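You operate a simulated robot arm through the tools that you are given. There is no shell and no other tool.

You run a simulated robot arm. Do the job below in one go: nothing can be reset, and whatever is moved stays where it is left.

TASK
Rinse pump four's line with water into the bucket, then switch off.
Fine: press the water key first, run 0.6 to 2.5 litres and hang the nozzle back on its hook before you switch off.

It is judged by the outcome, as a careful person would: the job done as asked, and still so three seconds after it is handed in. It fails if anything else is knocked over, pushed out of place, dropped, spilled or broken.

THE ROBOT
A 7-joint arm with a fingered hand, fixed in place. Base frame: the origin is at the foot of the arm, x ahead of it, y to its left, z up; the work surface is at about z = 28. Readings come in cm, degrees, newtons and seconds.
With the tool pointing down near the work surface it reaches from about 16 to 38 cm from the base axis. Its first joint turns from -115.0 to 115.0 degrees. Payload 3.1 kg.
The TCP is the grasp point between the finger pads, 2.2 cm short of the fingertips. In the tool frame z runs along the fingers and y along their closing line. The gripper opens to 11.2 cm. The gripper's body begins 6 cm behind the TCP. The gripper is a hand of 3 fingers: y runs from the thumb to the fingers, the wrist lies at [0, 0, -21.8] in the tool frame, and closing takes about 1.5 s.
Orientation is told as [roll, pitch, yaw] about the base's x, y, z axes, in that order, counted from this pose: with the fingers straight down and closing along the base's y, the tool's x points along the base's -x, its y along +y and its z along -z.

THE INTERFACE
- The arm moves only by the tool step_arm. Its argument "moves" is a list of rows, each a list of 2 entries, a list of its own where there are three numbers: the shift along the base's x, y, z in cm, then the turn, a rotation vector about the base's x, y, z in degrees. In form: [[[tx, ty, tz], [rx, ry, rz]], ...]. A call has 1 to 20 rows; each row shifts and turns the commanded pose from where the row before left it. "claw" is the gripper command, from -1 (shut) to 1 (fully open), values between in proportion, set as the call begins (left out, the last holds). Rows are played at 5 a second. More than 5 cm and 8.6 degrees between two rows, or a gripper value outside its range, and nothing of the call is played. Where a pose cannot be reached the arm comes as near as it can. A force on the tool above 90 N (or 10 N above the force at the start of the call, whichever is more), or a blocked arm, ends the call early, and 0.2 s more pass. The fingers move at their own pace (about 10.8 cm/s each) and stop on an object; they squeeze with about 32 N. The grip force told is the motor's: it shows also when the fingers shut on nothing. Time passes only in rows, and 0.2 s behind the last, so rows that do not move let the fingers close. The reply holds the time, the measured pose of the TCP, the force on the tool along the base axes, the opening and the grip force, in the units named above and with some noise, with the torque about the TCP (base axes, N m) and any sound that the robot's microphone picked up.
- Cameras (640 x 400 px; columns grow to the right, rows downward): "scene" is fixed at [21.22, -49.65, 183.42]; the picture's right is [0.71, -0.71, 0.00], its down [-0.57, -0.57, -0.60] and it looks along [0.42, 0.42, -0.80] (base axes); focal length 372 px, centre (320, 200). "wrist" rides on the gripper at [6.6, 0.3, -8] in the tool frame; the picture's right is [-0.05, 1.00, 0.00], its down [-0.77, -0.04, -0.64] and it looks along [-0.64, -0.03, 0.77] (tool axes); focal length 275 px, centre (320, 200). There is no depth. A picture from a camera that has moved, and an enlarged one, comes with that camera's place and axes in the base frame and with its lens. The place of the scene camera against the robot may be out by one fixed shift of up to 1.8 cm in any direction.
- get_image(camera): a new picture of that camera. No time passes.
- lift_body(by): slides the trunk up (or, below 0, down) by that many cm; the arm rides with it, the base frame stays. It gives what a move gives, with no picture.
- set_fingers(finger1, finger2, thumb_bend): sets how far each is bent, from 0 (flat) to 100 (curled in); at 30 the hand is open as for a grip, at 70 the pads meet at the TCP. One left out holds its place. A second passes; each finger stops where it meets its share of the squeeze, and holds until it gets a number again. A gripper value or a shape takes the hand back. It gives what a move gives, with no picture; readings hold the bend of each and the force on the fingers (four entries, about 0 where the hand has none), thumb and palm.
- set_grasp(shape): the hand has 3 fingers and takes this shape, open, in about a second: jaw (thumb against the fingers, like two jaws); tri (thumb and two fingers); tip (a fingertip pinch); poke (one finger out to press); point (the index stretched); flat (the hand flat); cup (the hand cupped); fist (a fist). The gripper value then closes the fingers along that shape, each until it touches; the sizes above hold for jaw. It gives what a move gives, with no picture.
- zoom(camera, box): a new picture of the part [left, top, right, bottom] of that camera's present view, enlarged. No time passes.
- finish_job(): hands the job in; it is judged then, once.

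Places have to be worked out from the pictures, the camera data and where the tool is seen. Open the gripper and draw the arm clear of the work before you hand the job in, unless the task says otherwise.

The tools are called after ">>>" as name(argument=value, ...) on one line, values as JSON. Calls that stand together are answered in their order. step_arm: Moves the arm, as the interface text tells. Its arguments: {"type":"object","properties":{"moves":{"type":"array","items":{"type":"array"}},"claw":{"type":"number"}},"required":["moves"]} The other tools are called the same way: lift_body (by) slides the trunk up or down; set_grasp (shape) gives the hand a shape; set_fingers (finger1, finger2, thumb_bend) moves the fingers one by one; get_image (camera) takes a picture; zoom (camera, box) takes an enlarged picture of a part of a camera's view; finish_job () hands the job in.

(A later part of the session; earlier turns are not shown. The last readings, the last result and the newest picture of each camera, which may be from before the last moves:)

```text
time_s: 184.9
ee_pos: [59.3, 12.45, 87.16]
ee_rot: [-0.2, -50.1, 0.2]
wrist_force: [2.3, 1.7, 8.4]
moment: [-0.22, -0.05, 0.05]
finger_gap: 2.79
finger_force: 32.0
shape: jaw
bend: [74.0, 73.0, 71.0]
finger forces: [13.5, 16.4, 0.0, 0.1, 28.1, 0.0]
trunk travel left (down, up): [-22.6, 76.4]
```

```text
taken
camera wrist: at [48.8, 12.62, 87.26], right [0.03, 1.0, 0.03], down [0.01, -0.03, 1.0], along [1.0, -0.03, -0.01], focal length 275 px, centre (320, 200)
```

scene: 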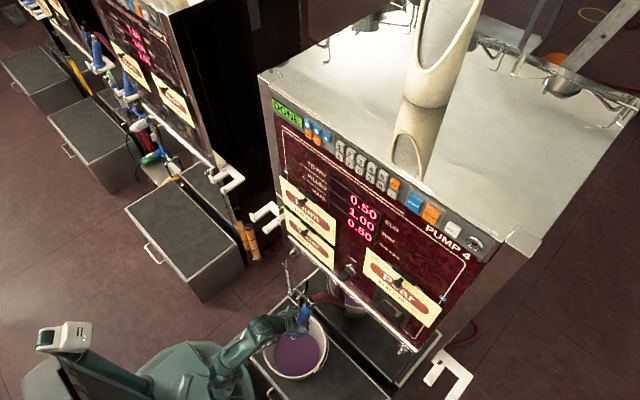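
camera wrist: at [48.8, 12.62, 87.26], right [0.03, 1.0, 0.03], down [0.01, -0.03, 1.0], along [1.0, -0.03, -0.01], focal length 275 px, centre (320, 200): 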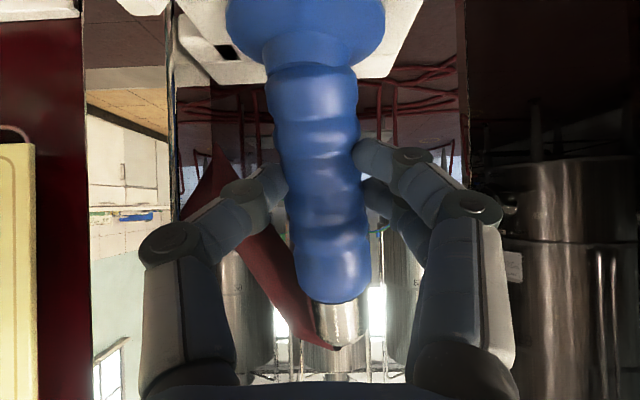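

The contact height is the same each time and lies on the flange rim, so the flange is simply meeting the prong with a slight tilt: it is seated. I ease the pressure, then open the fingers a little.

>>> lift_body(by=0.2)

>>> step_arm(moves=[[[0, 0, 0], [0, 0, 0]], [[0, 0, 0], [0, 0, 0]], [[0, 0, 0], [0, 0, 0]]], claw=-0.3)

>>> get_image(camera="wrist")

>>> zoom(camera="scene", box=[240, 180, 320, 240])

```text
time_s: 185.4
ee_pos: [59.24, 12.35, 87.21]
ee_rot: [-0.3, -50.0, 0.1]
wrist_force: [0.0, 1.4, 4.5]
moment: [-0.16, -0.02, 0.05]
finger_gap: 2.79
finger_force: 31.9
shape: jaw
bend: [74.0, 73.0, 71.0]
finger forces: [13.2, 15.5, 0.0, 0.0, 27.8, 0.0]
trunk travel left (down, up): [-22.8, 76.2]
```

```text
time_s: 186.2
ee_pos: [59.2, 12.3, 87.14]
ee_rot: [-0.2, -49.8, 0.2]
wrist_force: [-0.2, -0.2, 0.0]
moment: [-0.01, -0.01, 0.03]
finger_gap: 3.88
finger_force: 0.0
shape: jaw
bend: [74.0, 73.0, 70.0]
finger forces: [0.0, 0.2, 0.1, 0.1, 0.0, 0.0]
trunk travel left (down, up): [-22.8, 76.2]
```

```text
taken
camera wrist: at [48.84, 12.6, 87.34], right [0.03, 1.0, 0.03], down [0.01, -0.03, 1.0], along [1.0, -0.03, -0.01], focal length 275 px, centre (320, 200)
```

wrist: 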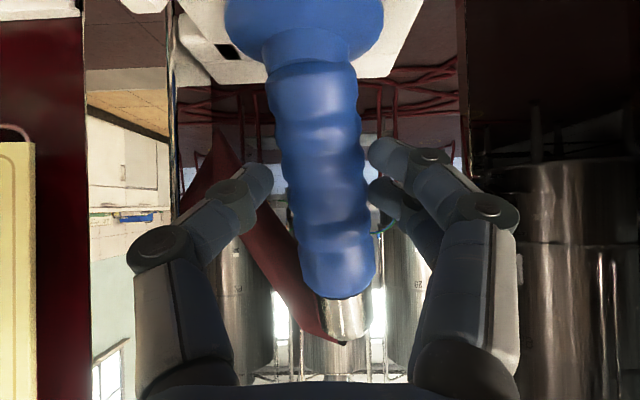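

```text
6.67 times, centred on (280, 210) of scene
camera zoom: at [21.22, -49.65, 183.42], right [0.71, -0.71, 0.0], down [-0.57, -0.57, -0.6], along [0.42, 0.42, -0.8], focal length 2479 px, centre (587, 133)
```

zoom: 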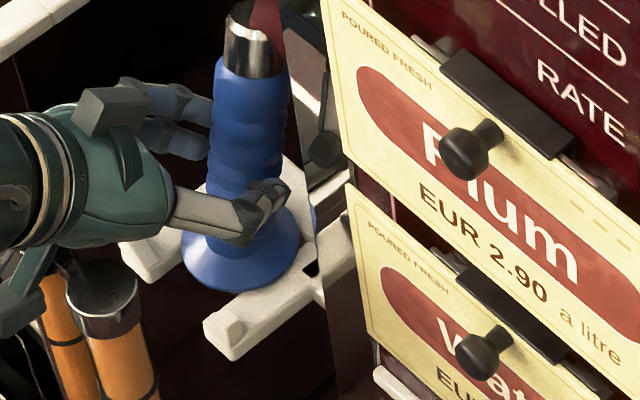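

The nozzle stands on the fork but leans about 7° to the left: its flange edge rests on the raised mounting block by the black hole. In the original picture the flange sat about 0.7 cm nearer the robot and slightly further left. I grip again, lift, and shift accordingly.

>>> step_arm(moves=[[[0, 0, 0], [0, 0, 0]], [[0, 0, 0], [0, 0, 0]], [[0, 0, 0], [0, 0, 0]], [[0, 0, 0], [0, 0, 0]], [[0, 0, 0], [0, 0, 0]], [[0, 0, 0], [0, 0, 0]]], claw=-1)

>>> lift_body(by=1.5)

>>> step_arm(moves=[[[-0.35, 0.1, 0], [0, 0, 0]], [[-0.35, 0.1, 0], [0, 0, 0]], [[0, 0, 0], [0, 0, 0]]])

>>> get_image(camera="wrist")

>>> zoom(camera="wrist", box=[160, 0, 460, 100])

>>> zoom(camera="scene", box=[240, 180, 320, 240])

```text
time_s: 187.7
ee_pos: [59.12, 12.31, 87.07]
ee_rot: [-0.2, -49.9, 0.0]
wrist_force: [-0.5, -0.4, 0.2]
moment: [-0.07, 0.02, -0.04]
finger_gap: 2.65
finger_force: 31.8
shape: jaw
bend: [73.0, 73.0, 70.0]
finger forces: [12.8, 14.2, 0.1, 0.0, 26.7, 0.0]
trunk travel left (down, up): [-22.8, 76.2]
```

```text
time_s: 188.3
ee_pos: [59.37, 12.38, 88.53]
ee_rot: [-0.1, -49.9, 0.1]
wrist_force: [0.4, 0.2, -3.4]
moment: [0.01, 0.04, 0.04]
finger_gap: 2.62
finger_force: 31.8
shape: jaw
bend: [73.0, 73.0, 70.0]
finger forces: [12.3, 14.2, 0.0, 0.0, 25.2, 0.0]
trunk travel left (down, up): [-24.3, 74.7]
```

```text
time_s: 189.1
ee_pos: [58.64, 12.61, 88.6]
ee_rot: [-0.2, -49.9, 0.1]
wrist_force: [0.5, 0.0, -2.7]
moment: [-0.02, 0.03, -0.01]
finger_gap: 2.63
finger_force: 31.7
shape: jaw
bend: [73.0, 73.0, 70.0]
finger forces: [12.3, 14.2, 0.1, 0.0, 25.2, 0.0]
trunk travel left (down, up): [-24.3, 74.7]
```

```text
taken
camera wrist: at [48.16, 12.79, 88.83], right [0.03, 1.0, 0.03], down [0.01, -0.03, 1.0], along [1.0, -0.03, -0.01], focal length 275 px, centre (320, 200)
```

wrist: 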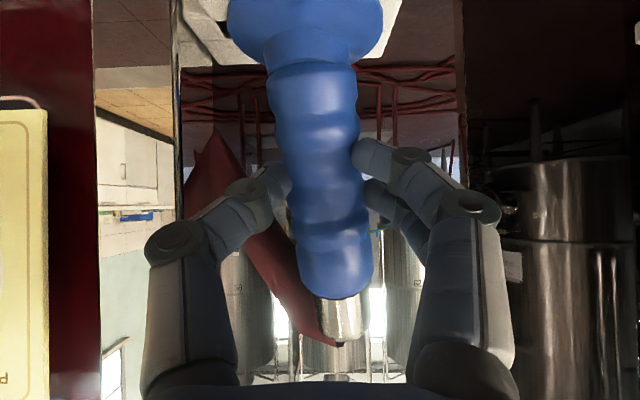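

```text
2.13 times, centred on (310, 50) of wrist
camera zoom: at [48.16, 12.79, 88.83], right [0.03, 1.0, 0.03], down [0.01, -0.03, 1.0], along [1.0, -0.03, -0.01], focal length 587 px, centre (341, 520)
```

zoom: 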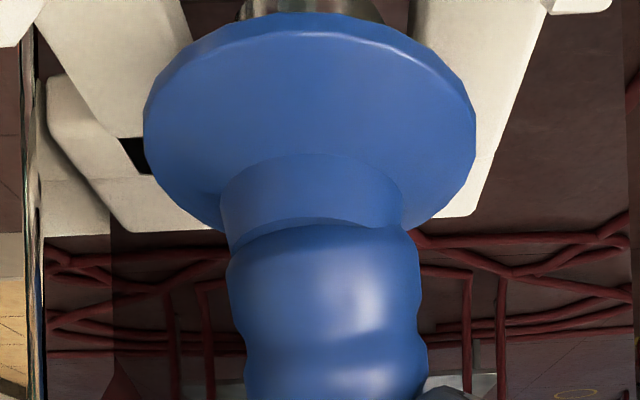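

```text
6.67 times, centred on (280, 210) of scene
camera zoom: at [21.22, -49.65, 183.42], right [0.71, -0.71, 0.0], down [-0.57, -0.57, -0.6], along [0.42, 0.42, -0.8], focal length 2479 px, centre (587, 133)
```

zoom: 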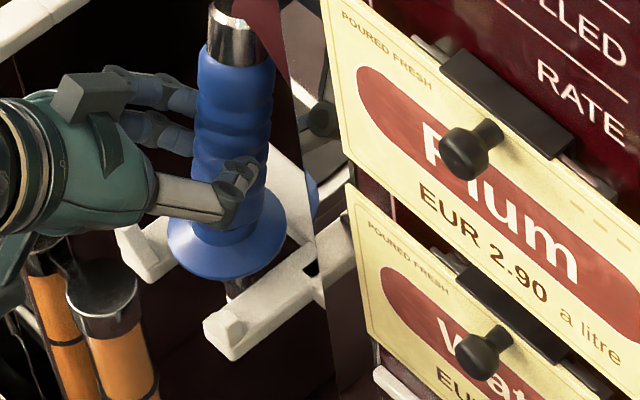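

The close-up explains it: the nozzle has spun about 20–25° on its own axis in my hand, so its handle leans slightly left when the flange lies flat. That is fine for hanging. The flange is now over the middle of the fork; I lower until it touches.

>>> step_arm(moves=[[[0.2, -0.05, 0], [0, 0, 0]], [[0, 0, 0], [0, 0, 0]]])

>>> lift_body(by=-1.0)

>>> lift_body(by=-0.4)

>>> get_image(camera="wrist")

>>> zoom(camera="scene", box=[240, 180, 320, 240])

```text
time_s: 189.7
ee_pos: [58.88, 12.56, 88.67]
ee_rot: [-0.3, -49.9, 0.1]
wrist_force: [-0.3, 0.0, -2.4]
moment: [0.03, 0.0, -0.02]
finger_gap: 2.63
finger_force: 32.1
shape: jaw
bend: [73.0, 73.0, 70.0]
finger forces: [12.2, 14.1, 0.1, 0.1, 25.1, 0.1]
trunk travel left (down, up): [-24.3, 74.7]
```

```text
time_s: 190.2
ee_pos: [58.72, 12.42, 87.59]
ee_rot: [-0.1, -49.8, 0.1]
wrist_force: [1.0, 0.0, -1.8]
moment: [-0.01, 0.03, 0.01]
finger_gap: 2.62
finger_force: 32.0
shape: jaw
bend: [73.0, 73.0, 70.0]
finger forces: [12.2, 14.2, 0.0, 0.0, 25.2, 0.1]
trunk travel left (down, up): [-23.3, 75.7]
```

```text
time_s: 190.8
ee_pos: [58.7, 12.44, 87.16]
ee_rot: [-0.2, -49.8, 0.1]
wrist_force: [-0.5, -0.5, -1.3]
moment: [-0.03, 0.07, -0.02]
finger_gap: 2.62
finger_force: 32.0
shape: jaw
bend: [73.0, 73.0, 70.0]
finger forces: [12.5, 14.2, 0.1, 0.1, 25.6, 0.1]
trunk travel left (down, up): [-22.9, 76.1]
```

```text
taken
camera wrist: at [48.33, 12.74, 87.44], right [0.03, 1.0, 0.03], down [0.01, -0.03, 1.0], along [1.0, -0.03, -0.01], focal length 275 px, centre (320, 200)
```

wrist: 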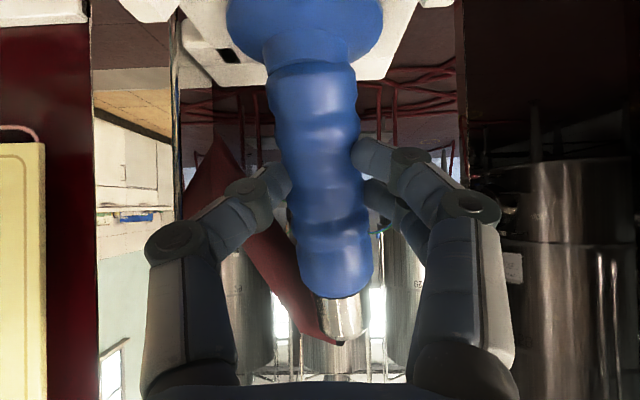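

```text
6.67 times, centred on (280, 210) of scene
camera zoom: at [21.22, -49.65, 183.42], right [0.71, -0.71, 0.0], down [-0.57, -0.57, -0.6], along [0.42, 0.42, -0.8], focal length 2479 px, centre (587, 133)
```

zoom: 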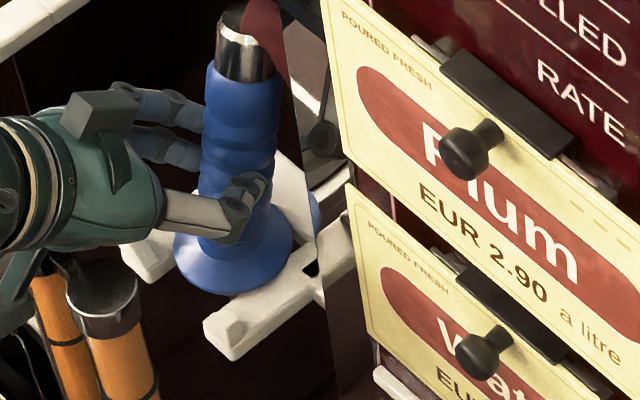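

Now it meets the prongs evenly, with hardly any moment. A little lower to settle the weight.

>>> lift_body(by=-0.3)

>>> lift_body(by=-0.2)

>>> zoom(camera="scene", box=[240, 180, 320, 240])

```text
time_s: 191.3
ee_pos: [58.69, 12.53, 87.17]
ee_rot: [-0.1, -50.2, 0.1]
wrist_force: [4.1, 1.6, 9.5]
moment: [-0.06, -0.13, 0.03]
finger_gap: 2.62
finger_force: 32.2
shape: jaw
bend: [73.0, 73.0, 70.0]
finger forces: [12.7, 15.3, 0.1, 0.1, 26.4, 0.0]
trunk travel left (down, up): [-22.6, 76.4]
```

```text
time_s: 191.8
ee_pos: [58.52, 12.47, 87.08]
ee_rot: [0.0, -50.3, 0.0]
wrist_force: [9.0, 2.1, 21.7]
moment: [-0.05, -0.33, 0.07]
finger_gap: 2.63
finger_force: 32.5
shape: jaw
bend: [73.0, 73.0, 70.0]
finger forces: [13.9, 15.7, 0.0, 0.0, 27.6, 0.1]
trunk travel left (down, up): [-22.4, 76.6]
```

```text
6.67 times, centred on (280, 210) of scene
camera zoom: at [21.22, -49.65, 183.42], right [0.71, -0.71, 0.0], down [-0.57, -0.57, -0.6], along [0.42, 0.42, -0.8], focal length 2479 px, centre (587, 133)
```

zoom: 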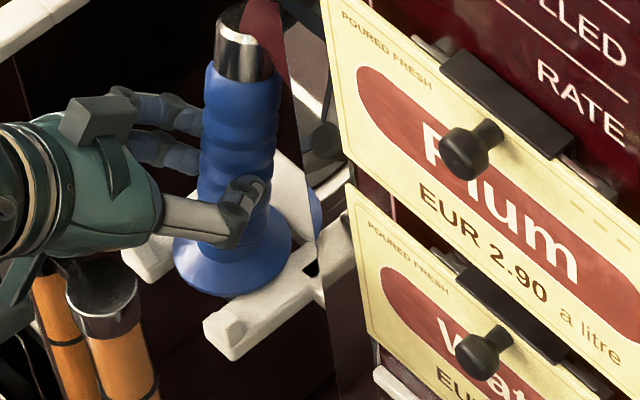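

Here the front of the flange touches the upturned tips (force pushes it inward). I lift slightly, go 0.5 cm further in, and set it down there.

>>> lift_body(by=1.2)

>>> step_arm(moves=[[[0.3, 0, 0], [0, 0, 0]], [[0.25, 0, 0], [0, 0, 0]], [[0, 0, 0], [0, 0, 0]]])

>>> lift_body(by=-0.8)

>>> lift_body(by=-0.3)

>>> lift_body(by=-0.2)

```text
time_s: 192.4
ee_pos: [58.74, 12.46, 87.7]
ee_rot: [-0.3, -49.7, 0.2]
wrist_force: [-0.7, 1.0, -2.9]
moment: [-0.02, 0.04, 0.01]
finger_gap: 2.61
finger_force: 32.5
shape: jaw
bend: [73.0, 73.0, 70.0]
finger forces: [13.2, 14.3, 0.0, 0.0, 25.8, 0.1]
trunk travel left (down, up): [-23.6, 75.4]
```

```text
time_s: 193.2
ee_pos: [59.28, 12.57, 87.9]
ee_rot: [-0.3, -50.0, 0.1]
wrist_force: [0.1, 1.0, -2.4]
moment: [0.01, 0.03, -0.02]
finger_gap: 2.66
finger_force: 32.5
shape: jaw
bend: [73.0, 73.0, 70.0]
finger forces: [13.2, 14.4, 0.0, 0.0, 25.8, 0.0]
trunk travel left (down, up): [-23.6, 75.4]
```

```text
time_s: 193.8
ee_pos: [59.34, 12.42, 87.19]
ee_rot: [-0.2, -50.0, 0.1]
wrist_force: [0.8, 0.3, 1.2]
moment: [-0.05, -0.02, 0.04]
finger_gap: 2.62
finger_force: 32.0
shape: jaw
bend: [73.0, 73.0, 70.0]
finger forces: [13.4, 15.0, 0.0, 0.0, 26.4, 0.0]
trunk travel left (down, up): [-22.8, 76.2]
```

```text
time_s: 194.3
ee_pos: [59.29, 12.62, 87.14]
ee_rot: [-0.1, -50.2, 0.1]
wrist_force: [4.9, 1.7, 14.6]
moment: [-0.05, -0.22, 0.02]
finger_gap: 2.67
finger_force: 31.6
shape: jaw
bend: [73.0, 73.0, 70.0]
finger forces: [13.5, 15.5, 0.1, 0.0, 27.0, 0.1]
trunk travel left (down, up): [-22.5, 76.5]
```

```text
time_s: 194.8
ee_pos: [59.15, 12.51, 87.01]
ee_rot: [-0.1, -50.4, -0.1]
wrist_force: [8.4, 2.3, 26.6]
moment: [0.0, -0.38, 0.03]
finger_gap: 2.68
finger_force: 31.8
shape: jaw
bend: [73.0, 73.0, 70.0]
finger forces: [14.5, 15.8, 0.1, 0.0, 29.1, 0.1]
trunk travel left (down, up): [-22.3, 76.7]
```

Now the contact is balanced on both sides (no side moment, at the same height as before): the flange is seated on both prongs. I relieve the pressure and open the fingers.

>>> lift_body(by=0.4)

>>> step_arm(moves=[[[0, 0, 0], [0, 0, 0]], [[0, 0, 0], [0, 0, 0]], [[0, 0, 0], [0, 0, 0]]], claw=-0.25)

>>> get_image(camera="wrist")

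>>> zoom(camera="scene", box=[240, 180, 320, 240])

```text
time_s: 195.4
ee_pos: [59.07, 12.4, 86.96]
ee_rot: [-0.4, -49.9, 0.2]
wrist_force: [3.4, 0.1, 13.7]
moment: [-0.08, -0.13, 0.03]
finger_gap: 2.65
finger_force: 32.3
shape: jaw
bend: [73.0, 73.0, 70.0]
finger forces: [14.3, 15.5, 0.0, 0.1, 28.6, 0.1]
trunk travel left (down, up): [-22.7, 76.3]
```

```text
time_s: 196.2
ee_pos: [59.21, 12.45, 86.98]
ee_rot: [-0.3, -49.9, 0.1]
wrist_force: [0.3, -0.2, 0.9]
moment: [0.01, 0.0, -0.01]
finger_gap: 4.15
finger_force: 0.1
shape: jaw
bend: [74.0, 74.0, 70.0]
finger forces: [0.0, 0.0, 0.0, 0.0, 0.0, 0.0]
trunk travel left (down, up): [-22.7, 76.3]
```

```text
taken
camera wrist: at [48.85, 12.76, 87.2], right [0.03, 1.0, 0.03], down [0.01, -0.03, 1.0], along [1.0, -0.03, -0.01], focal length 275 px, centre (320, 200)
```

wrist: 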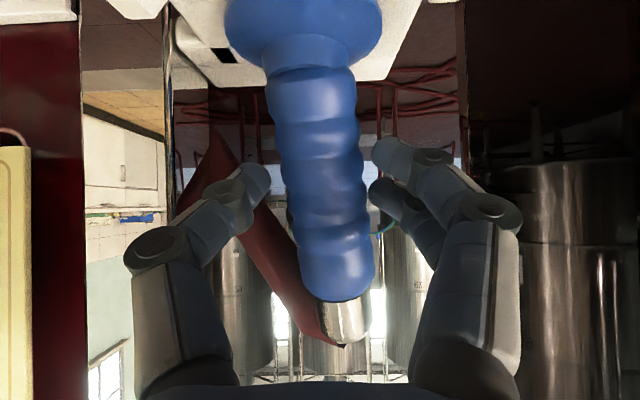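

```text
6.67 times, centred on (280, 210) of scene
camera zoom: at [21.22, -49.65, 183.42], right [0.71, -0.71, 0.0], down [-0.57, -0.57, -0.6], along [0.42, 0.42, -0.8], focal length 2479 px, centre (587, 133)
```

zoom: 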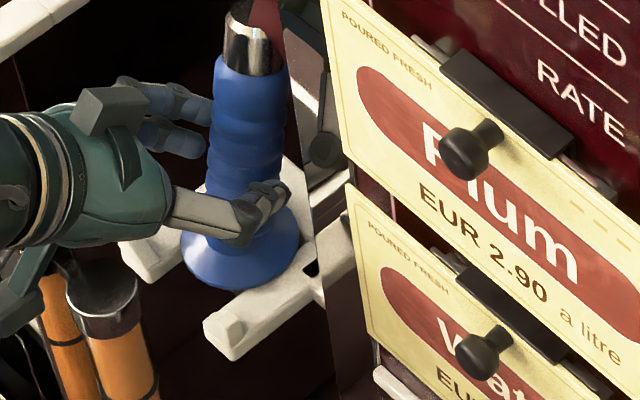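

The nozzle stands on its own on the fork. I open a bit more and draw the hand straight back to look at it.

>>> step_arm(moves=[[[0, 0, 0], [0, 0, 0]], [[-0.8, -0.05, 0], [0, 0, 0]], [[-1.2, 0, 0], [0, 0, 0]], [[-2, 0, 0], [0, 0, 0]], [[-2.5, 0, 0], [0, 0, 0]], [[-2.5, 0, 0], [0, 0, 0]], [[0, 0, 0], [0, 0, 0]]], claw=0.0)

>>> get_image(camera="wrist")

>>> zoom(camera="scene", box=[224, 170, 320, 230])

```text
time_s: 197.8
ee_pos: [50.19, 12.37, 87.1]
ee_rot: [-0.2, -49.9, 0.1]
wrist_force: [0.3, -1.0, -0.3]
moment: [-0.01, -0.02, 0.0]
finger_gap: 5.52
finger_force: 0.1
shape: jaw
bend: [73.0, 73.0, 70.0]
finger forces: [0.0, 0.1, 0.0, 0.1, 0.1, 0.0]
trunk travel left (down, up): [-22.7, 76.3]
```

```text
taken
camera wrist: at [39.78, 12.7, 87.21], right [0.03, 1.0, 0.03], down [0.01, -0.03, 1.0], along [1.0, -0.03, -0.01], focal length 275 px, centre (320, 200)
```

wrist: 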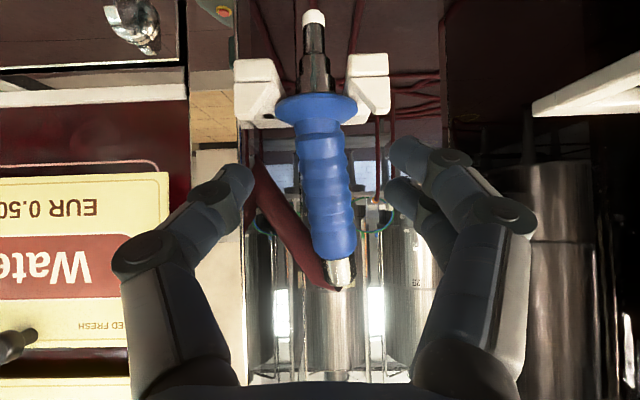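

```text
6.67 times, centred on (272, 200) of scene
camera zoom: at [21.22, -49.65, 183.42], right [0.71, -0.71, 0.0], down [-0.57, -0.57, -0.6], along [0.42, 0.42, -0.8], focal length 2479 px, centre (640, 200)
```

zoom: 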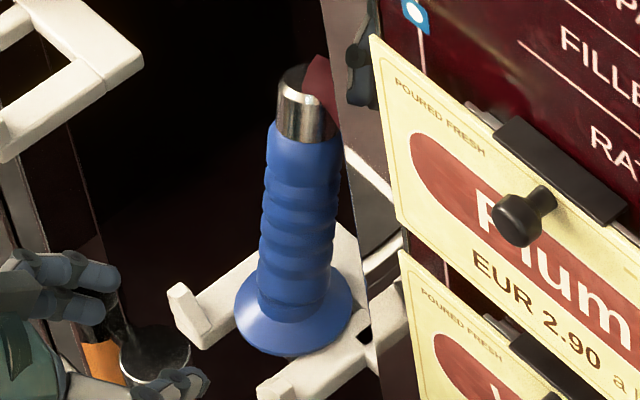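

The flange is in exactly the same place on the fork as at the start, spout hanging down through it. Now to the switch: I open up, back away and move right to face the rotary key at about (60.5, -24, 91.3).

>>> step_arm(moves=[[[-3, 0, 0], [0, 0, 0]], [[-3, 0, 0.5], [0, 0, 0]], [[0, -4.5, 0.5], [0, 0, 0]], [[0, -4.5, 0.5], [0, 0, 0]], [[0, -4.5, 0.5], [0, 0, 0]], [[0, -4.5, 0.5], [0, 0, 0]], [[0, -4.5, 0.5], [0, 0, 0]], [[0, -4.5, 0.5], [0, 0, 0]], [[0, -4.5, 0.5], [0, 0, 0]], [[1, -4.5, 0], [0, 0, 0]], [[0, 0, 0], [0, 0, 0]]], claw=1)

>>> get_image(camera="wrist")

>>> get_image(camera="scene")

```text
time_s: 200.2
ee_pos: [45.34, -23.55, 91.1]
ee_rot: [-0.2, -49.9, 0.2]
wrist_force: [-0.5, -0.1, 0.9]
moment: [0.0, -0.02, 0.01]
finger_gap: 11.17
finger_force: 0.0
shape: jaw
bend: [30.0, 30.0, 30.0]
finger forces: [0.0, 0.0, 0.1, 0.0, 0.0, 0.0]
trunk travel left (down, up): [-22.7, 76.3]
```

```text
taken
camera wrist: at [34.96, -23.42, 91.23], right [0.03, 1.0, 0.03], down [0.01, -0.03, 1.0], along [1.0, -0.03, -0.01], focal length 275 px, centre (320, 200)
```

wrist: 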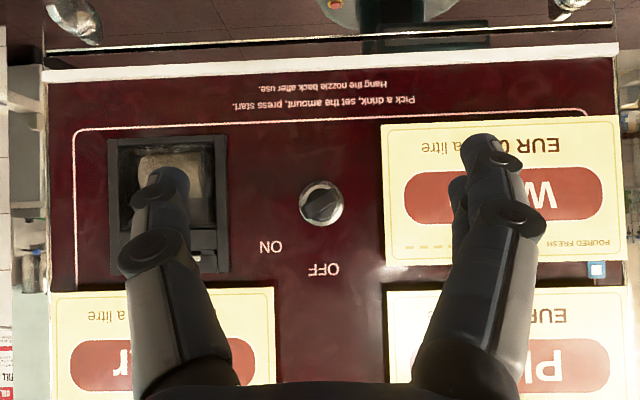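

```text
taken
```

scene: 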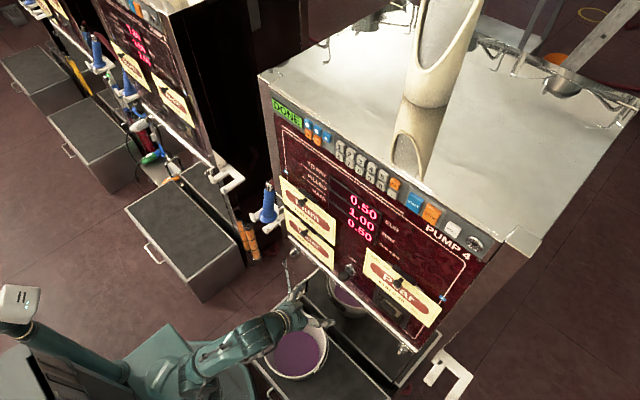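

The view is square-on to the switch, and the nozzle hangs on its hook in the scene. I zoom in on the switch to read its angle and position.

>>> zoom(camera="wrist", box=[240, 160, 400, 290])

>>> zoom(camera="scene", box=[310, 245, 390, 305])

>>> zoom(camera="scene", box=[240, 290, 360, 390])

```text
3.08 times, centred on (320, 225) of wrist
camera zoom: at [34.96, -23.42, 91.23], right [0.03, 1.0, 0.03], down [0.01, -0.03, 1.0], along [1.0, -0.03, -0.01], focal length 847 px, centre (320, 123)
```

zoom: 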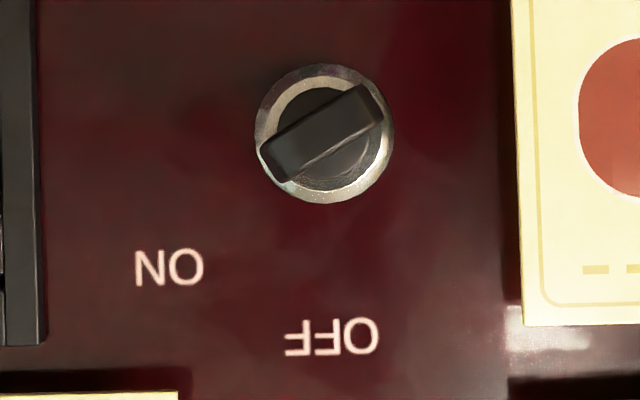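

```text
6.67 times, centred on (350, 275) of scene
camera zoom: at [21.22, -49.65, 183.42], right [0.71, -0.71, 0.0], down [-0.57, -0.57, -0.6], along [0.42, 0.42, -0.8], focal length 2479 px, centre (120, -300)
```

zoom: 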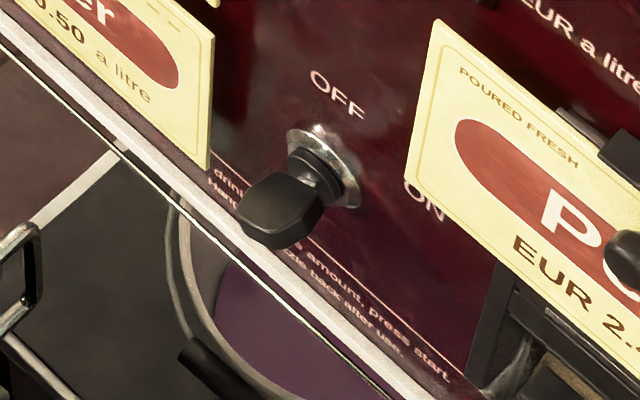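

```text
4.00 times, centred on (300, 340) of scene
camera zoom: at [21.22, -49.65, 183.42], right [0.71, -0.71, 0.0], down [-0.57, -0.57, -0.6], along [0.42, 0.42, -0.8], focal length 1488 px, centre (400, -360)
```

zoom: 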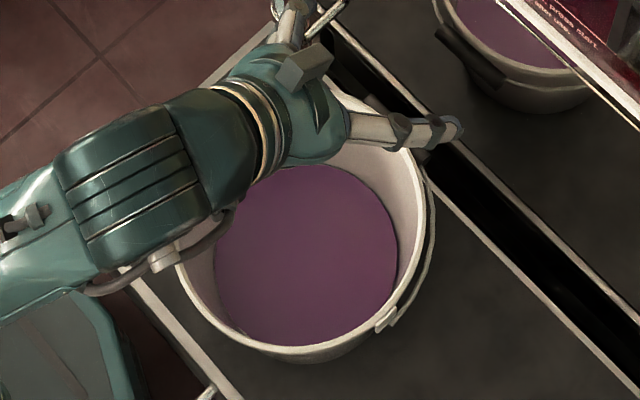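

The bar of the switch lies about 54° from vertical toward ON, centred at (y, z) ≈ (-24.05, 91.3), front face near x≈56.5, about 1 cm thick. I bring the hand to horizontal in front of it, then roll it 54° so the fingers straddle the bar.

>>> lift_body(by=-6)

>>> step_arm(moves=[[[0.3, -0.1, 1.25], [0, -8, 0]], [[0.3, -0.1, 1.25], [0, -8, 0]], [[0.3, -0.1, 1.25], [0, -8, 0]], [[0.3, -0.1, 1.25], [0, -8, 0]], [[0.3, -0.1, 1.2], [0, -8, 0]], [[0, 0, 0], [0, 0, 0]]])

>>> get_image(camera="wrist")

```text
time_s: 201.2
ee_pos: [45.38, -23.57, 85.0]
ee_rot: [-0.2, -49.9, 0.1]
wrist_force: [0.0, 0.0, -0.2]
moment: [0.01, -0.03, 0.02]
finger_gap: 11.18
finger_force: 0.1
shape: jaw
bend: [30.0, 30.0, 30.0]
finger forces: [0.0, 0.0, 0.0, 0.0, 0.0, 0.0]
trunk travel left (down, up): [-16.7, 82.3]
```

```text
time_s: 202.6
ee_pos: [46.84, -24.12, 91.36]
ee_rot: [-61.3, -89.9, 61.2]
wrist_force: [0.2, -0.4, -0.5]
moment: [-0.01, 0.01, 0.01]
finger_gap: 11.19
finger_force: 0.2
shape: jaw
bend: [30.0, 30.0, 30.0]
finger forces: [0.0, 0.0, 0.1, 0.1, 0.0, 0.0]
trunk travel left (down, up): [-16.7, 82.3]
```

```text
taken
camera wrist: at [38.84, -23.88, 84.75], right [0.0, 1.0, 0.05], down [-0.64, -0.03, 0.77], along [0.77, -0.03, 0.63], focal length 275 px, centre (320, 200)
```

wrist: 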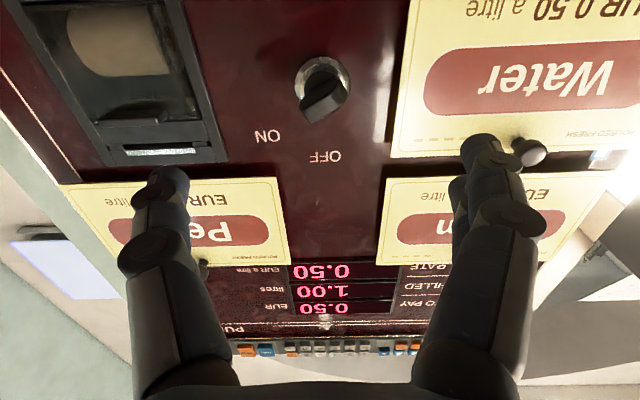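

Horizontal and in line with the knob. I roll the hand 54° and narrow the fingers to about 4.5 cm, still 9 cm away from the panel.

>>> step_arm(moves=[[[0, 0, 0], [8, 0, 0]], [[0, 0, 0], [8, 0, 0]], [[0, 0, 0], [8, 0, 0]], [[0, 0, 0], [8, 0, 0]], [[0, 0, 0], [8, 0, 0]], [[0, 0, 0], [8, 0, 0]], [[0, 0, 0], [6, 0, 0]], [[0, 0, 0], [0, 0, 0]]], claw=-0.2)

>>> get_image(camera="wrist")

>>> zoom(camera="scene", box=[270, 220, 410, 320])

```text
time_s: 204.4
ee_pos: [46.93, -24.12, 91.24]
ee_rot: [89.8, -36.0, -89.8]
wrist_force: [0.3, -0.8, -0.1]
moment: [0.02, 0.02, 0.01]
finger_gap: 4.53
finger_force: 0.1
shape: jaw
bend: [73.0, 73.0, 70.0]
finger forces: [0.0, 0.0, 0.0, 0.0, 0.1, 0.0]
trunk travel left (down, up): [-16.7, 82.3]
```

```text
taken
camera wrist: at [38.84, -18.62, 87.71], right [0.0, 0.55, 0.84], down [-0.64, -0.65, 0.43], along [0.77, -0.53, 0.35], focal length 275 px, centre (320, 200)
```

wrist: 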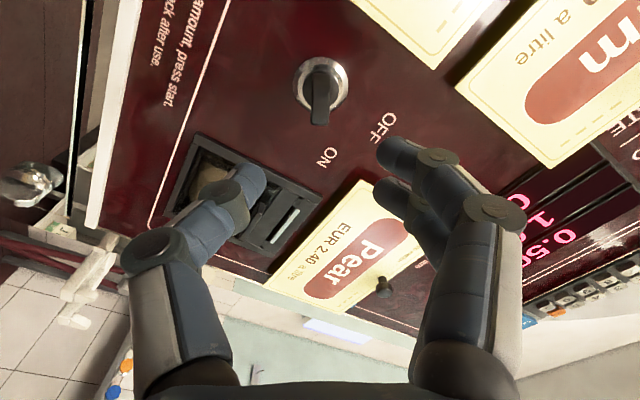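

```text
4.00 times, centred on (340, 270) of scene
camera zoom: at [21.22, -49.65, 183.42], right [0.71, -0.71, 0.0], down [-0.57, -0.57, -0.6], along [0.42, 0.42, -0.8], focal length 1488 px, centre (240, -80)
```

zoom: 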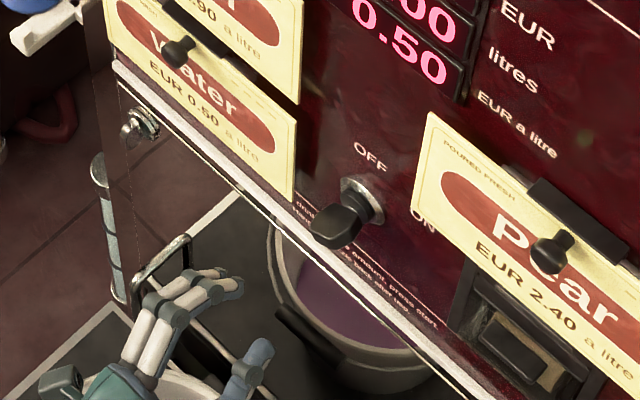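

The bar is now lined up vertically in the wrist view, right between thumb and fingers. I advance 6 cm and check.

>>> step_arm(moves=[[[2, 0, 0], [0, 0, 0]], [[2, 0, 0], [0, 0, 0]], [[2, 0, 0], [0, 0, 0]], [[0, 0, 0], [0, 0, 0]]])

>>> get_image(camera="wrist")

>>> zoom(camera="scene", box=[290, 230, 390, 310])

```text
time_s: 205.4
ee_pos: [52.92, -24.06, 91.17]
ee_rot: [89.8, -36.1, -89.9]
wrist_force: [0.8, -0.1, 0.5]
moment: [0.02, -0.02, 0.0]
finger_gap: 4.54
finger_force: 0.1
shape: jaw
bend: [73.0, 73.0, 70.0]
finger forces: [0.0, 0.0, 0.0, 0.0, 0.0, 0.1]
trunk travel left (down, up): [-16.7, 82.3]
```

```text
taken
camera wrist: at [44.84, -18.62, 87.64], right [0.0, 0.55, 0.83], down [-0.64, -0.64, 0.43], along [0.77, -0.53, 0.35], focal length 275 px, centre (320, 200)
```

wrist: 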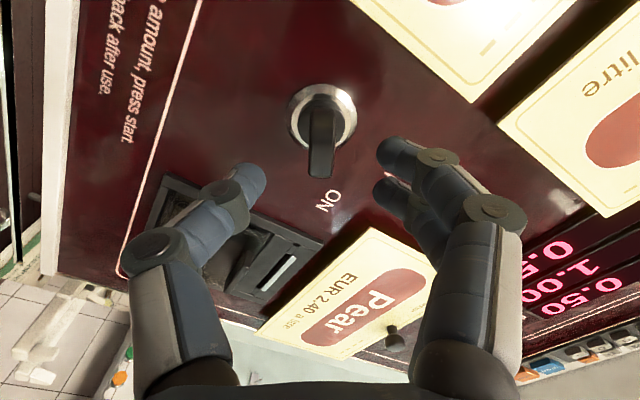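

```text
5.00 times, centred on (340, 270) of scene
camera zoom: at [21.22, -49.65, 183.42], right [0.71, -0.71, 0.0], down [-0.57, -0.57, -0.6], along [0.42, 0.42, -0.8], focal length 1859 px, centre (220, -150)
```

zoom: 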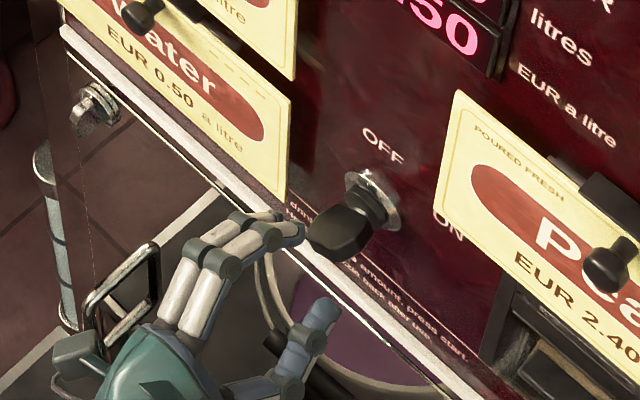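

Well centred. I advance the last 3 cm in small steps, watching the force.

>>> step_arm(moves=[[[1, 0, 0.05], [0, 0, 0]], [[0.8, 0, 0.05], [0, 0, 0]], [[0.7, 0, 0], [0, 0, 0]], [[0.4, 0, 0], [0, 0, 0]], [[0, 0, 0], [0, 0, 0]]])

>>> get_image(camera="wrist")

>>> zoom(camera="wrist", box=[240, 100, 400, 220])

>>> zoom(camera="scene", box=[300, 240, 380, 300])

```text
time_s: 206.6
ee_pos: [55.63, -24.08, 91.29]
ee_rot: [89.7, -36.1, -89.9]
wrist_force: [-1.3, -0.4, 0.7]
moment: [0.01, 0.01, -0.04]
finger_gap: 4.53
finger_force: 0.1
shape: jaw
bend: [73.0, 73.0, 70.0]
finger forces: [0.0, 0.1, 0.0, 0.0, 0.0, 0.0]
trunk travel left (down, up): [-16.7, 82.3]
```

```text
taken
camera wrist: at [47.73, -18.64, 87.8], right [0.0, 0.55, 0.83], down [-0.64, -0.64, 0.43], along [0.77, -0.53, 0.35], focal length 275 px, centre (320, 200)
```

wrist: 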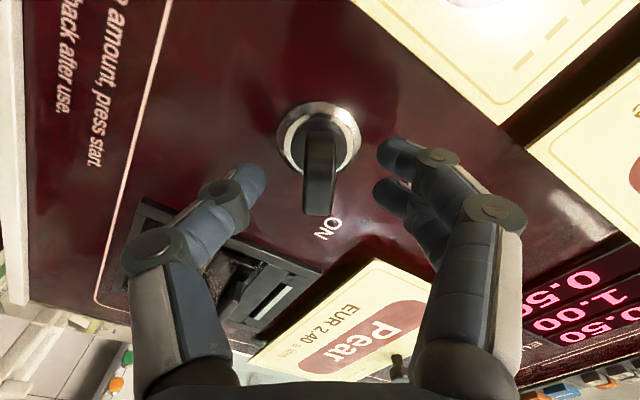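

```text
3.33 times, centred on (320, 160) of wrist
camera zoom: at [47.73, -18.64, 87.8], right [0.0, 0.55, 0.83], down [-0.64, -0.64, 0.43], along [0.77, -0.53, 0.35], focal length 918 px, centre (320, 333)
```

zoom: 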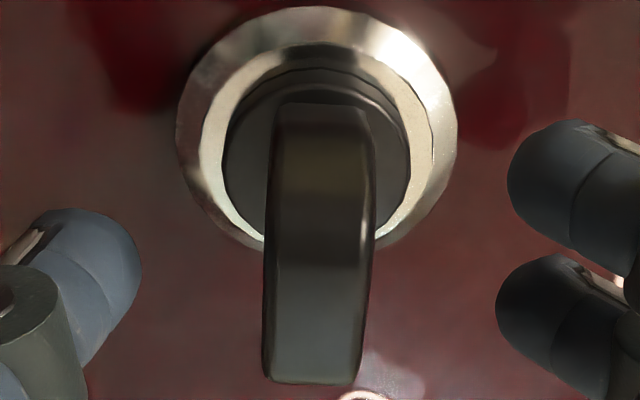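

```text
6.67 times, centred on (340, 270) of scene
camera zoom: at [21.22, -49.65, 183.42], right [0.71, -0.71, 0.0], down [-0.57, -0.57, -0.6], along [0.42, 0.42, -0.8], focal length 2479 px, centre (187, -267)
```

zoom: 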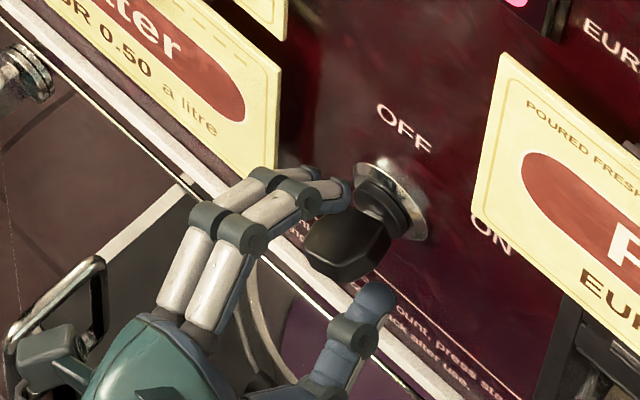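

The bar sits squarely between thumb and fingers, on the hand's axis. I close on it.

>>> step_arm(moves=[[[0, 0, 0], [0, 0, 0]], [[0, 0, 0], [0, 0, 0]], [[0, 0, 0], [0, 0, 0]], [[0, 0, 0], [0, 0, 0]], [[0, 0, 0], [0, 0, 0]], [[0, 0, 0], [0, 0, 0]], [[0, 0, 0], [0, 0, 0]]], claw=-1)

>>> zoom(camera="wrist", box=[240, 100, 400, 220])

>>> zoom(camera="scene", box=[300, 240, 380, 300])

```text
time_s: 208.2
ee_pos: [55.8, -23.99, 91.22]
ee_rot: [89.8, -36.0, -89.9]
wrist_force: [2.6, 0.0, 1.9]
moment: [0.03, -0.06, 0.0]
finger_gap: 0.67
finger_force: 31.7
shape: jaw
bend: [71.0, 71.0, 70.0]
finger forces: [14.2, 15.1, 0.1, 0.1, 28.0, 0.1]
trunk travel left (down, up): [-16.7, 82.3]
```

```text
3.33 times, centred on (320, 160) of wrist
camera zoom: at [47.74, -18.64, 87.79], right [0.0, 0.55, 0.83], down [-0.63, -0.64, 0.43], along [0.77, -0.53, 0.35], focal length 918 px, centre (320, 333)
```

zoom: 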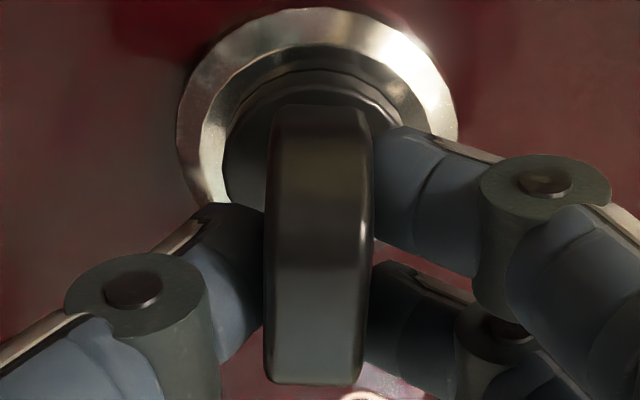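

```text
6.67 times, centred on (340, 270) of scene
camera zoom: at [21.22, -49.65, 183.42], right [0.71, -0.71, 0.0], down [-0.57, -0.57, -0.6], along [0.42, 0.42, -0.8], focal length 2479 px, centre (187, -267)
```

zoom: 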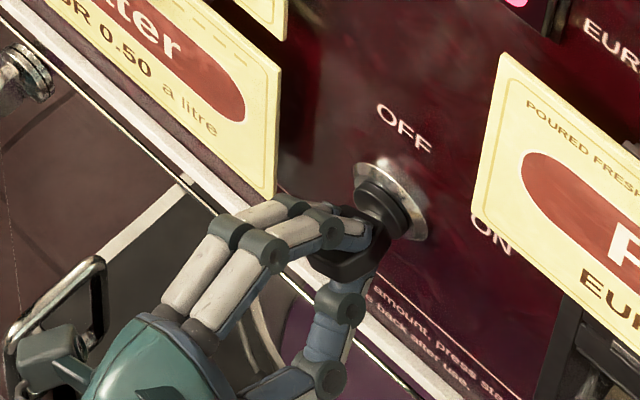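

Good hold on the bar. I turn it counter-clockwise (roll back) in 6° rows, first about 24°.

>>> step_arm(moves=[[[0, 0, 0], [-6, 0, 0]], [[0, 0, 0], [-6, 0, 0]], [[0, 0, 0], [-6, 0, 0]], [[0, 0, 0], [-6, 0, 0]], [[0, 0, 0], [0, 0, 0]]])

>>> get_image(camera="wrist")

>>> zoom(camera="scene", box=[250, 90, 410, 300])

```text
time_s: 209.4
ee_pos: [55.78, -23.96, 91.41]
ee_rot: [89.8, -60.3, -89.9]
wrist_force: [3.4, 1.0, 4.4]
moment: [0.06, -0.12, 0.04]
finger_gap: 0.65
finger_force: 32.3
shape: jaw
bend: [71.0, 71.0, 70.0]
finger forces: [15.4, 15.7, 0.0, 0.0, 27.7, 0.0]
trunk travel left (down, up): [-16.7, 82.3]
```

```text
taken
camera wrist: at [47.74, -20.54, 85.85], right [0.0, 0.84, 0.54], down [-0.64, -0.41, 0.65], along [0.77, -0.34, 0.53], focal length 275 px, centre (320, 200)
```

wrist: 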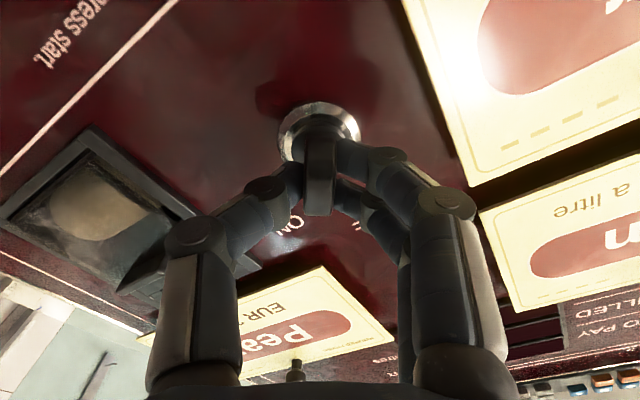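

```text
1.90 times, centred on (330, 195) of scene
camera zoom: at [21.22, -49.65, 183.42], right [0.71, -0.71, 0.0], down [-0.57, -0.57, -0.6], along [0.42, 0.42, -0.8], focal length 708 px, centre (301, 210)
```

zoom: 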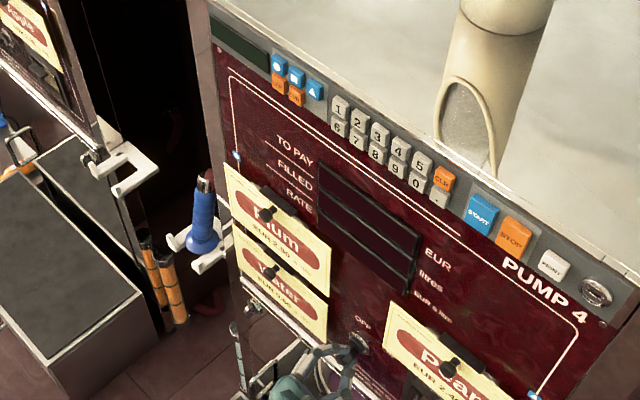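

The display has already gone dark. I turn the remaining 30° so the key points fully to OFF.

>>> step_arm(moves=[[[0, 0, 0], [-6, 0, 0]], [[0, 0, 0], [-6, 0, 0]], [[0, 0, 0], [-6, 0, 0]], [[0, 0, 0], [-6, 0, 0]], [[0, 0, 0], [-5, 0, 0]], [[0, 0, 0], [0, 0, 0]]])

>>> get_image(camera="wrist")

>>> zoom(camera="scene", box=[300, 240, 380, 300])

```text
time_s: 210.8
ee_pos: [55.88, -23.88, 91.36]
ee_rot: [83.0, -89.2, -83.1]
wrist_force: [0.7, 4.1, 1.6]
moment: [0.02, -0.03, 0.08]
finger_gap: 0.62
finger_force: 32.5
shape: jaw
bend: [71.0, 71.0, 70.0]
finger forces: [16.0, 16.4, 0.0, 0.1, 27.8, 0.1]
trunk travel left (down, up): [-16.7, 82.3]
```

```text
taken
camera wrist: at [47.75, -23.64, 84.84], right [0.0, 1.0, 0.06], down [-0.63, -0.05, 0.77], along [0.77, -0.04, 0.63], focal length 275 px, centre (320, 200)
```

wrist: 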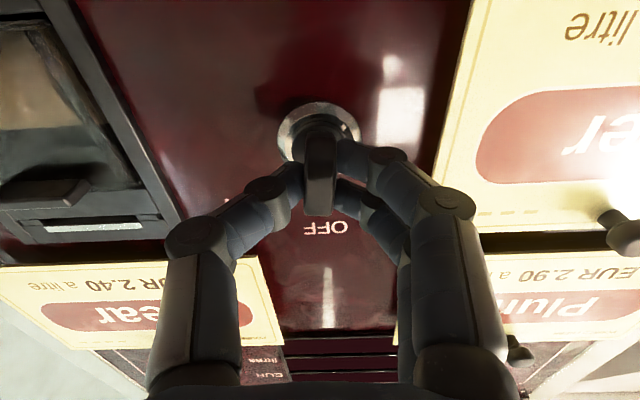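

```text
6.67 times, centred on (340, 270) of scene
camera zoom: at [21.22, -49.65, 183.42], right [0.71, -0.71, 0.0], down [-0.57, -0.57, -0.6], along [0.42, 0.42, -0.8], focal length 2479 px, centre (187, -267)
```

zoom: 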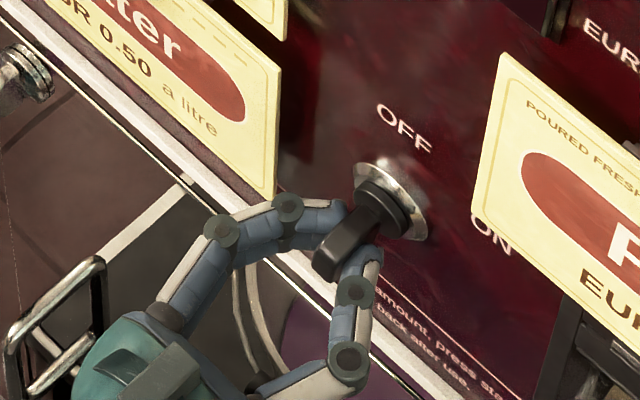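

The bar now points straight up to OFF. I open the fingers and draw straight back.

>>> step_arm(moves=[[[0, 0, 0], [0, 0, 0]], [[0, 0, 0], [0, 0, 0]], [[-1.5, 0, 0], [0, 0, 0]], [[-3, 0, 0], [0, 0, 0]], [[-3, 0, 0], [0, 0, 0]], [[-3, 0, 0], [0, 0, 0]], [[0, 0, 0], [0, 0, 0]]], claw=-0.2)

>>> get_image(camera="wrist")

>>> get_image(camera="scene")

>>> zoom(camera="scene", box=[224, 170, 320, 230])

```text
time_s: 212.4
ee_pos: [45.07, -24.07, 91.39]
ee_rot: [84.2, -89.1, -84.3]
wrist_force: [-0.5, -0.1, -0.6]
moment: [-0.02, 0.0, 0.0]
finger_gap: 4.46
finger_force: 0.0
shape: jaw
bend: [73.0, 73.0, 70.0]
finger forces: [0.0, 0.0, 0.1, 0.1, 0.0, 0.0]
trunk travel left (down, up): [-16.7, 82.3]
```

```text
taken
camera wrist: at [37.15, -23.72, 84.79], right [0.0, 1.0, 0.06], down [-0.63, -0.05, 0.77], along [0.77, -0.04, 0.63], focal length 275 px, centre (320, 200)
```

wrist: 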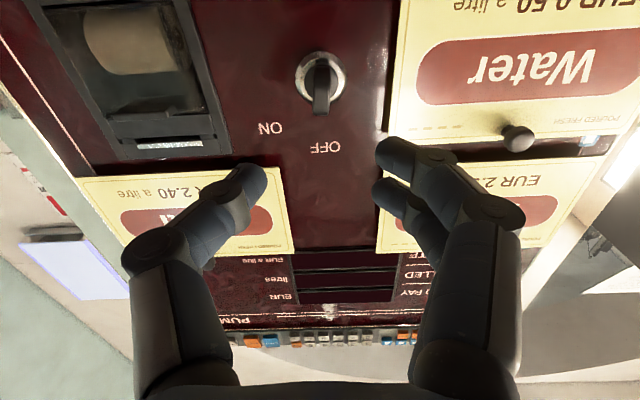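

```text
taken
```

scene: 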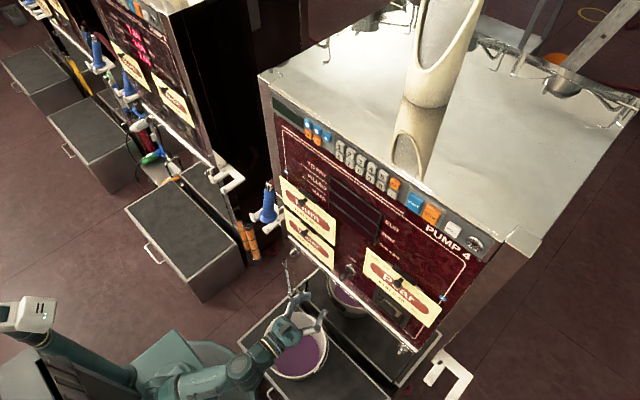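

```text
6.67 times, centred on (272, 200) of scene
camera zoom: at [21.22, -49.65, 183.42], right [0.71, -0.71, 0.0], down [-0.57, -0.57, -0.6], along [0.42, 0.42, -0.8], focal length 2479 px, centre (640, 200)
```

zoom: 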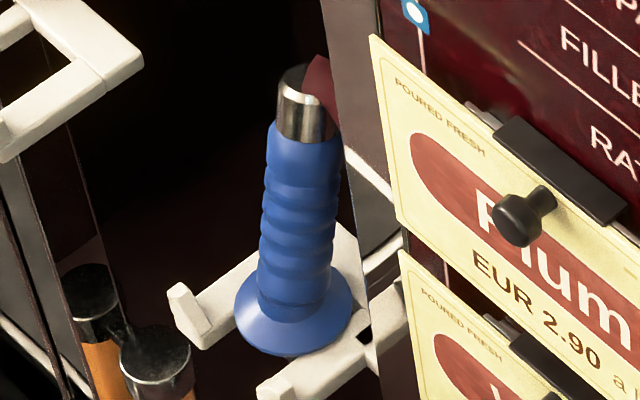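

Key at OFF, pump dark, nozzle steady on its hook. I open the hand and draw the arm up and back, clear of the work.

>>> lift_body(by=35)

>>> step_arm(moves=[[[-2, 0, 0], [0, 0, 0]], [[-2, 0, 0], [0, 0, 0]], [[0, 0, 0], [0, 0, 0]], [[0, 0, 0], [0, 0, 0]], [[0, 0, 0], [0, 0, 0]]], claw=1)

>>> get_image(camera="scene")

>>> zoom(camera="scene", box=[240, 290, 360, 390])

>>> zoom(camera="scene", box=[250, 170, 450, 310])

```text
time_s: 215.8
ee_pos: [45.09, -24.05, 126.26]
ee_rot: [84.9, -89.1, -85.0]
wrist_force: [0.0, 0.1, 0.1]
moment: [-0.03, 0.04, 0.01]
finger_gap: 4.4
finger_force: 0.1
shape: jaw
bend: [73.0, 73.0, 70.0]
finger forces: [0.1, 0.0, 0.0, 0.0, 0.0, 0.0]
trunk travel left (down, up): [-51.7, 47.3]
```

```text
time_s: 217.0
ee_pos: [41.13, -24.1, 126.29]
ee_rot: [84.8, -89.0, -85.0]
wrist_force: [-0.3, 0.0, 0.0]
moment: [-0.01, 0.01, 0.03]
finger_gap: 11.18
finger_force: 0.1
shape: jaw
bend: [30.0, 30.0, 30.0]
finger forces: [0.0, 0.0, 0.1, 0.0, 0.1, 0.1]
trunk travel left (down, up): [-51.7, 47.3]
```

```text
taken
```

scene: 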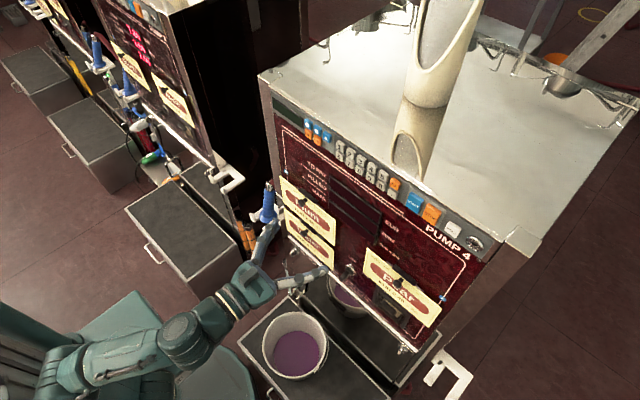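

```text
4.00 times, centred on (300, 340) of scene
camera zoom: at [21.22, -49.65, 183.42], right [0.71, -0.71, 0.0], down [-0.57, -0.57, -0.6], along [0.42, 0.42, -0.8], focal length 1488 px, centre (400, -360)
```

zoom: 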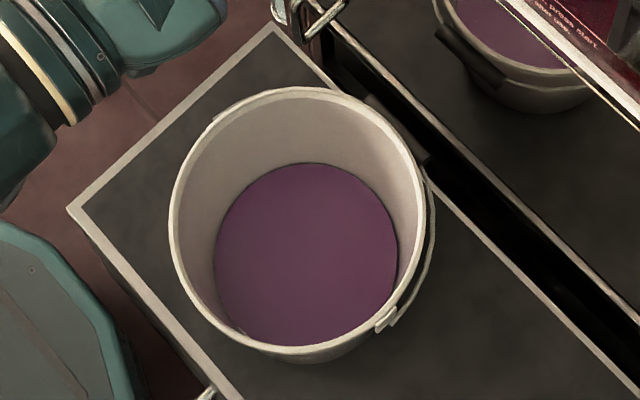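

```text
2.86 times, centred on (350, 240) of scene
camera zoom: at [21.22, -49.65, 183.42], right [0.71, -0.71, 0.0], down [-0.57, -0.57, -0.6], along [0.42, 0.42, -0.8], focal length 1062 px, centre (234, 86)
```

zoom: 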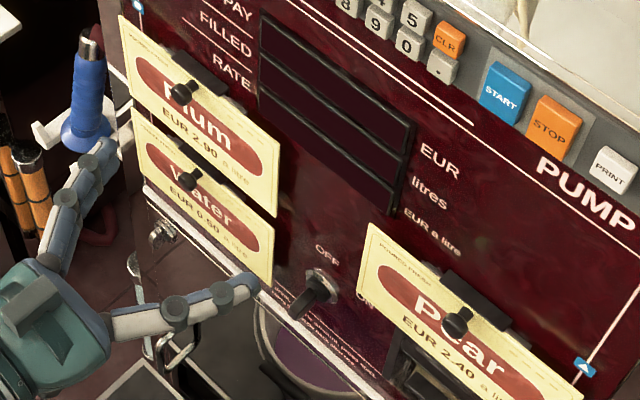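

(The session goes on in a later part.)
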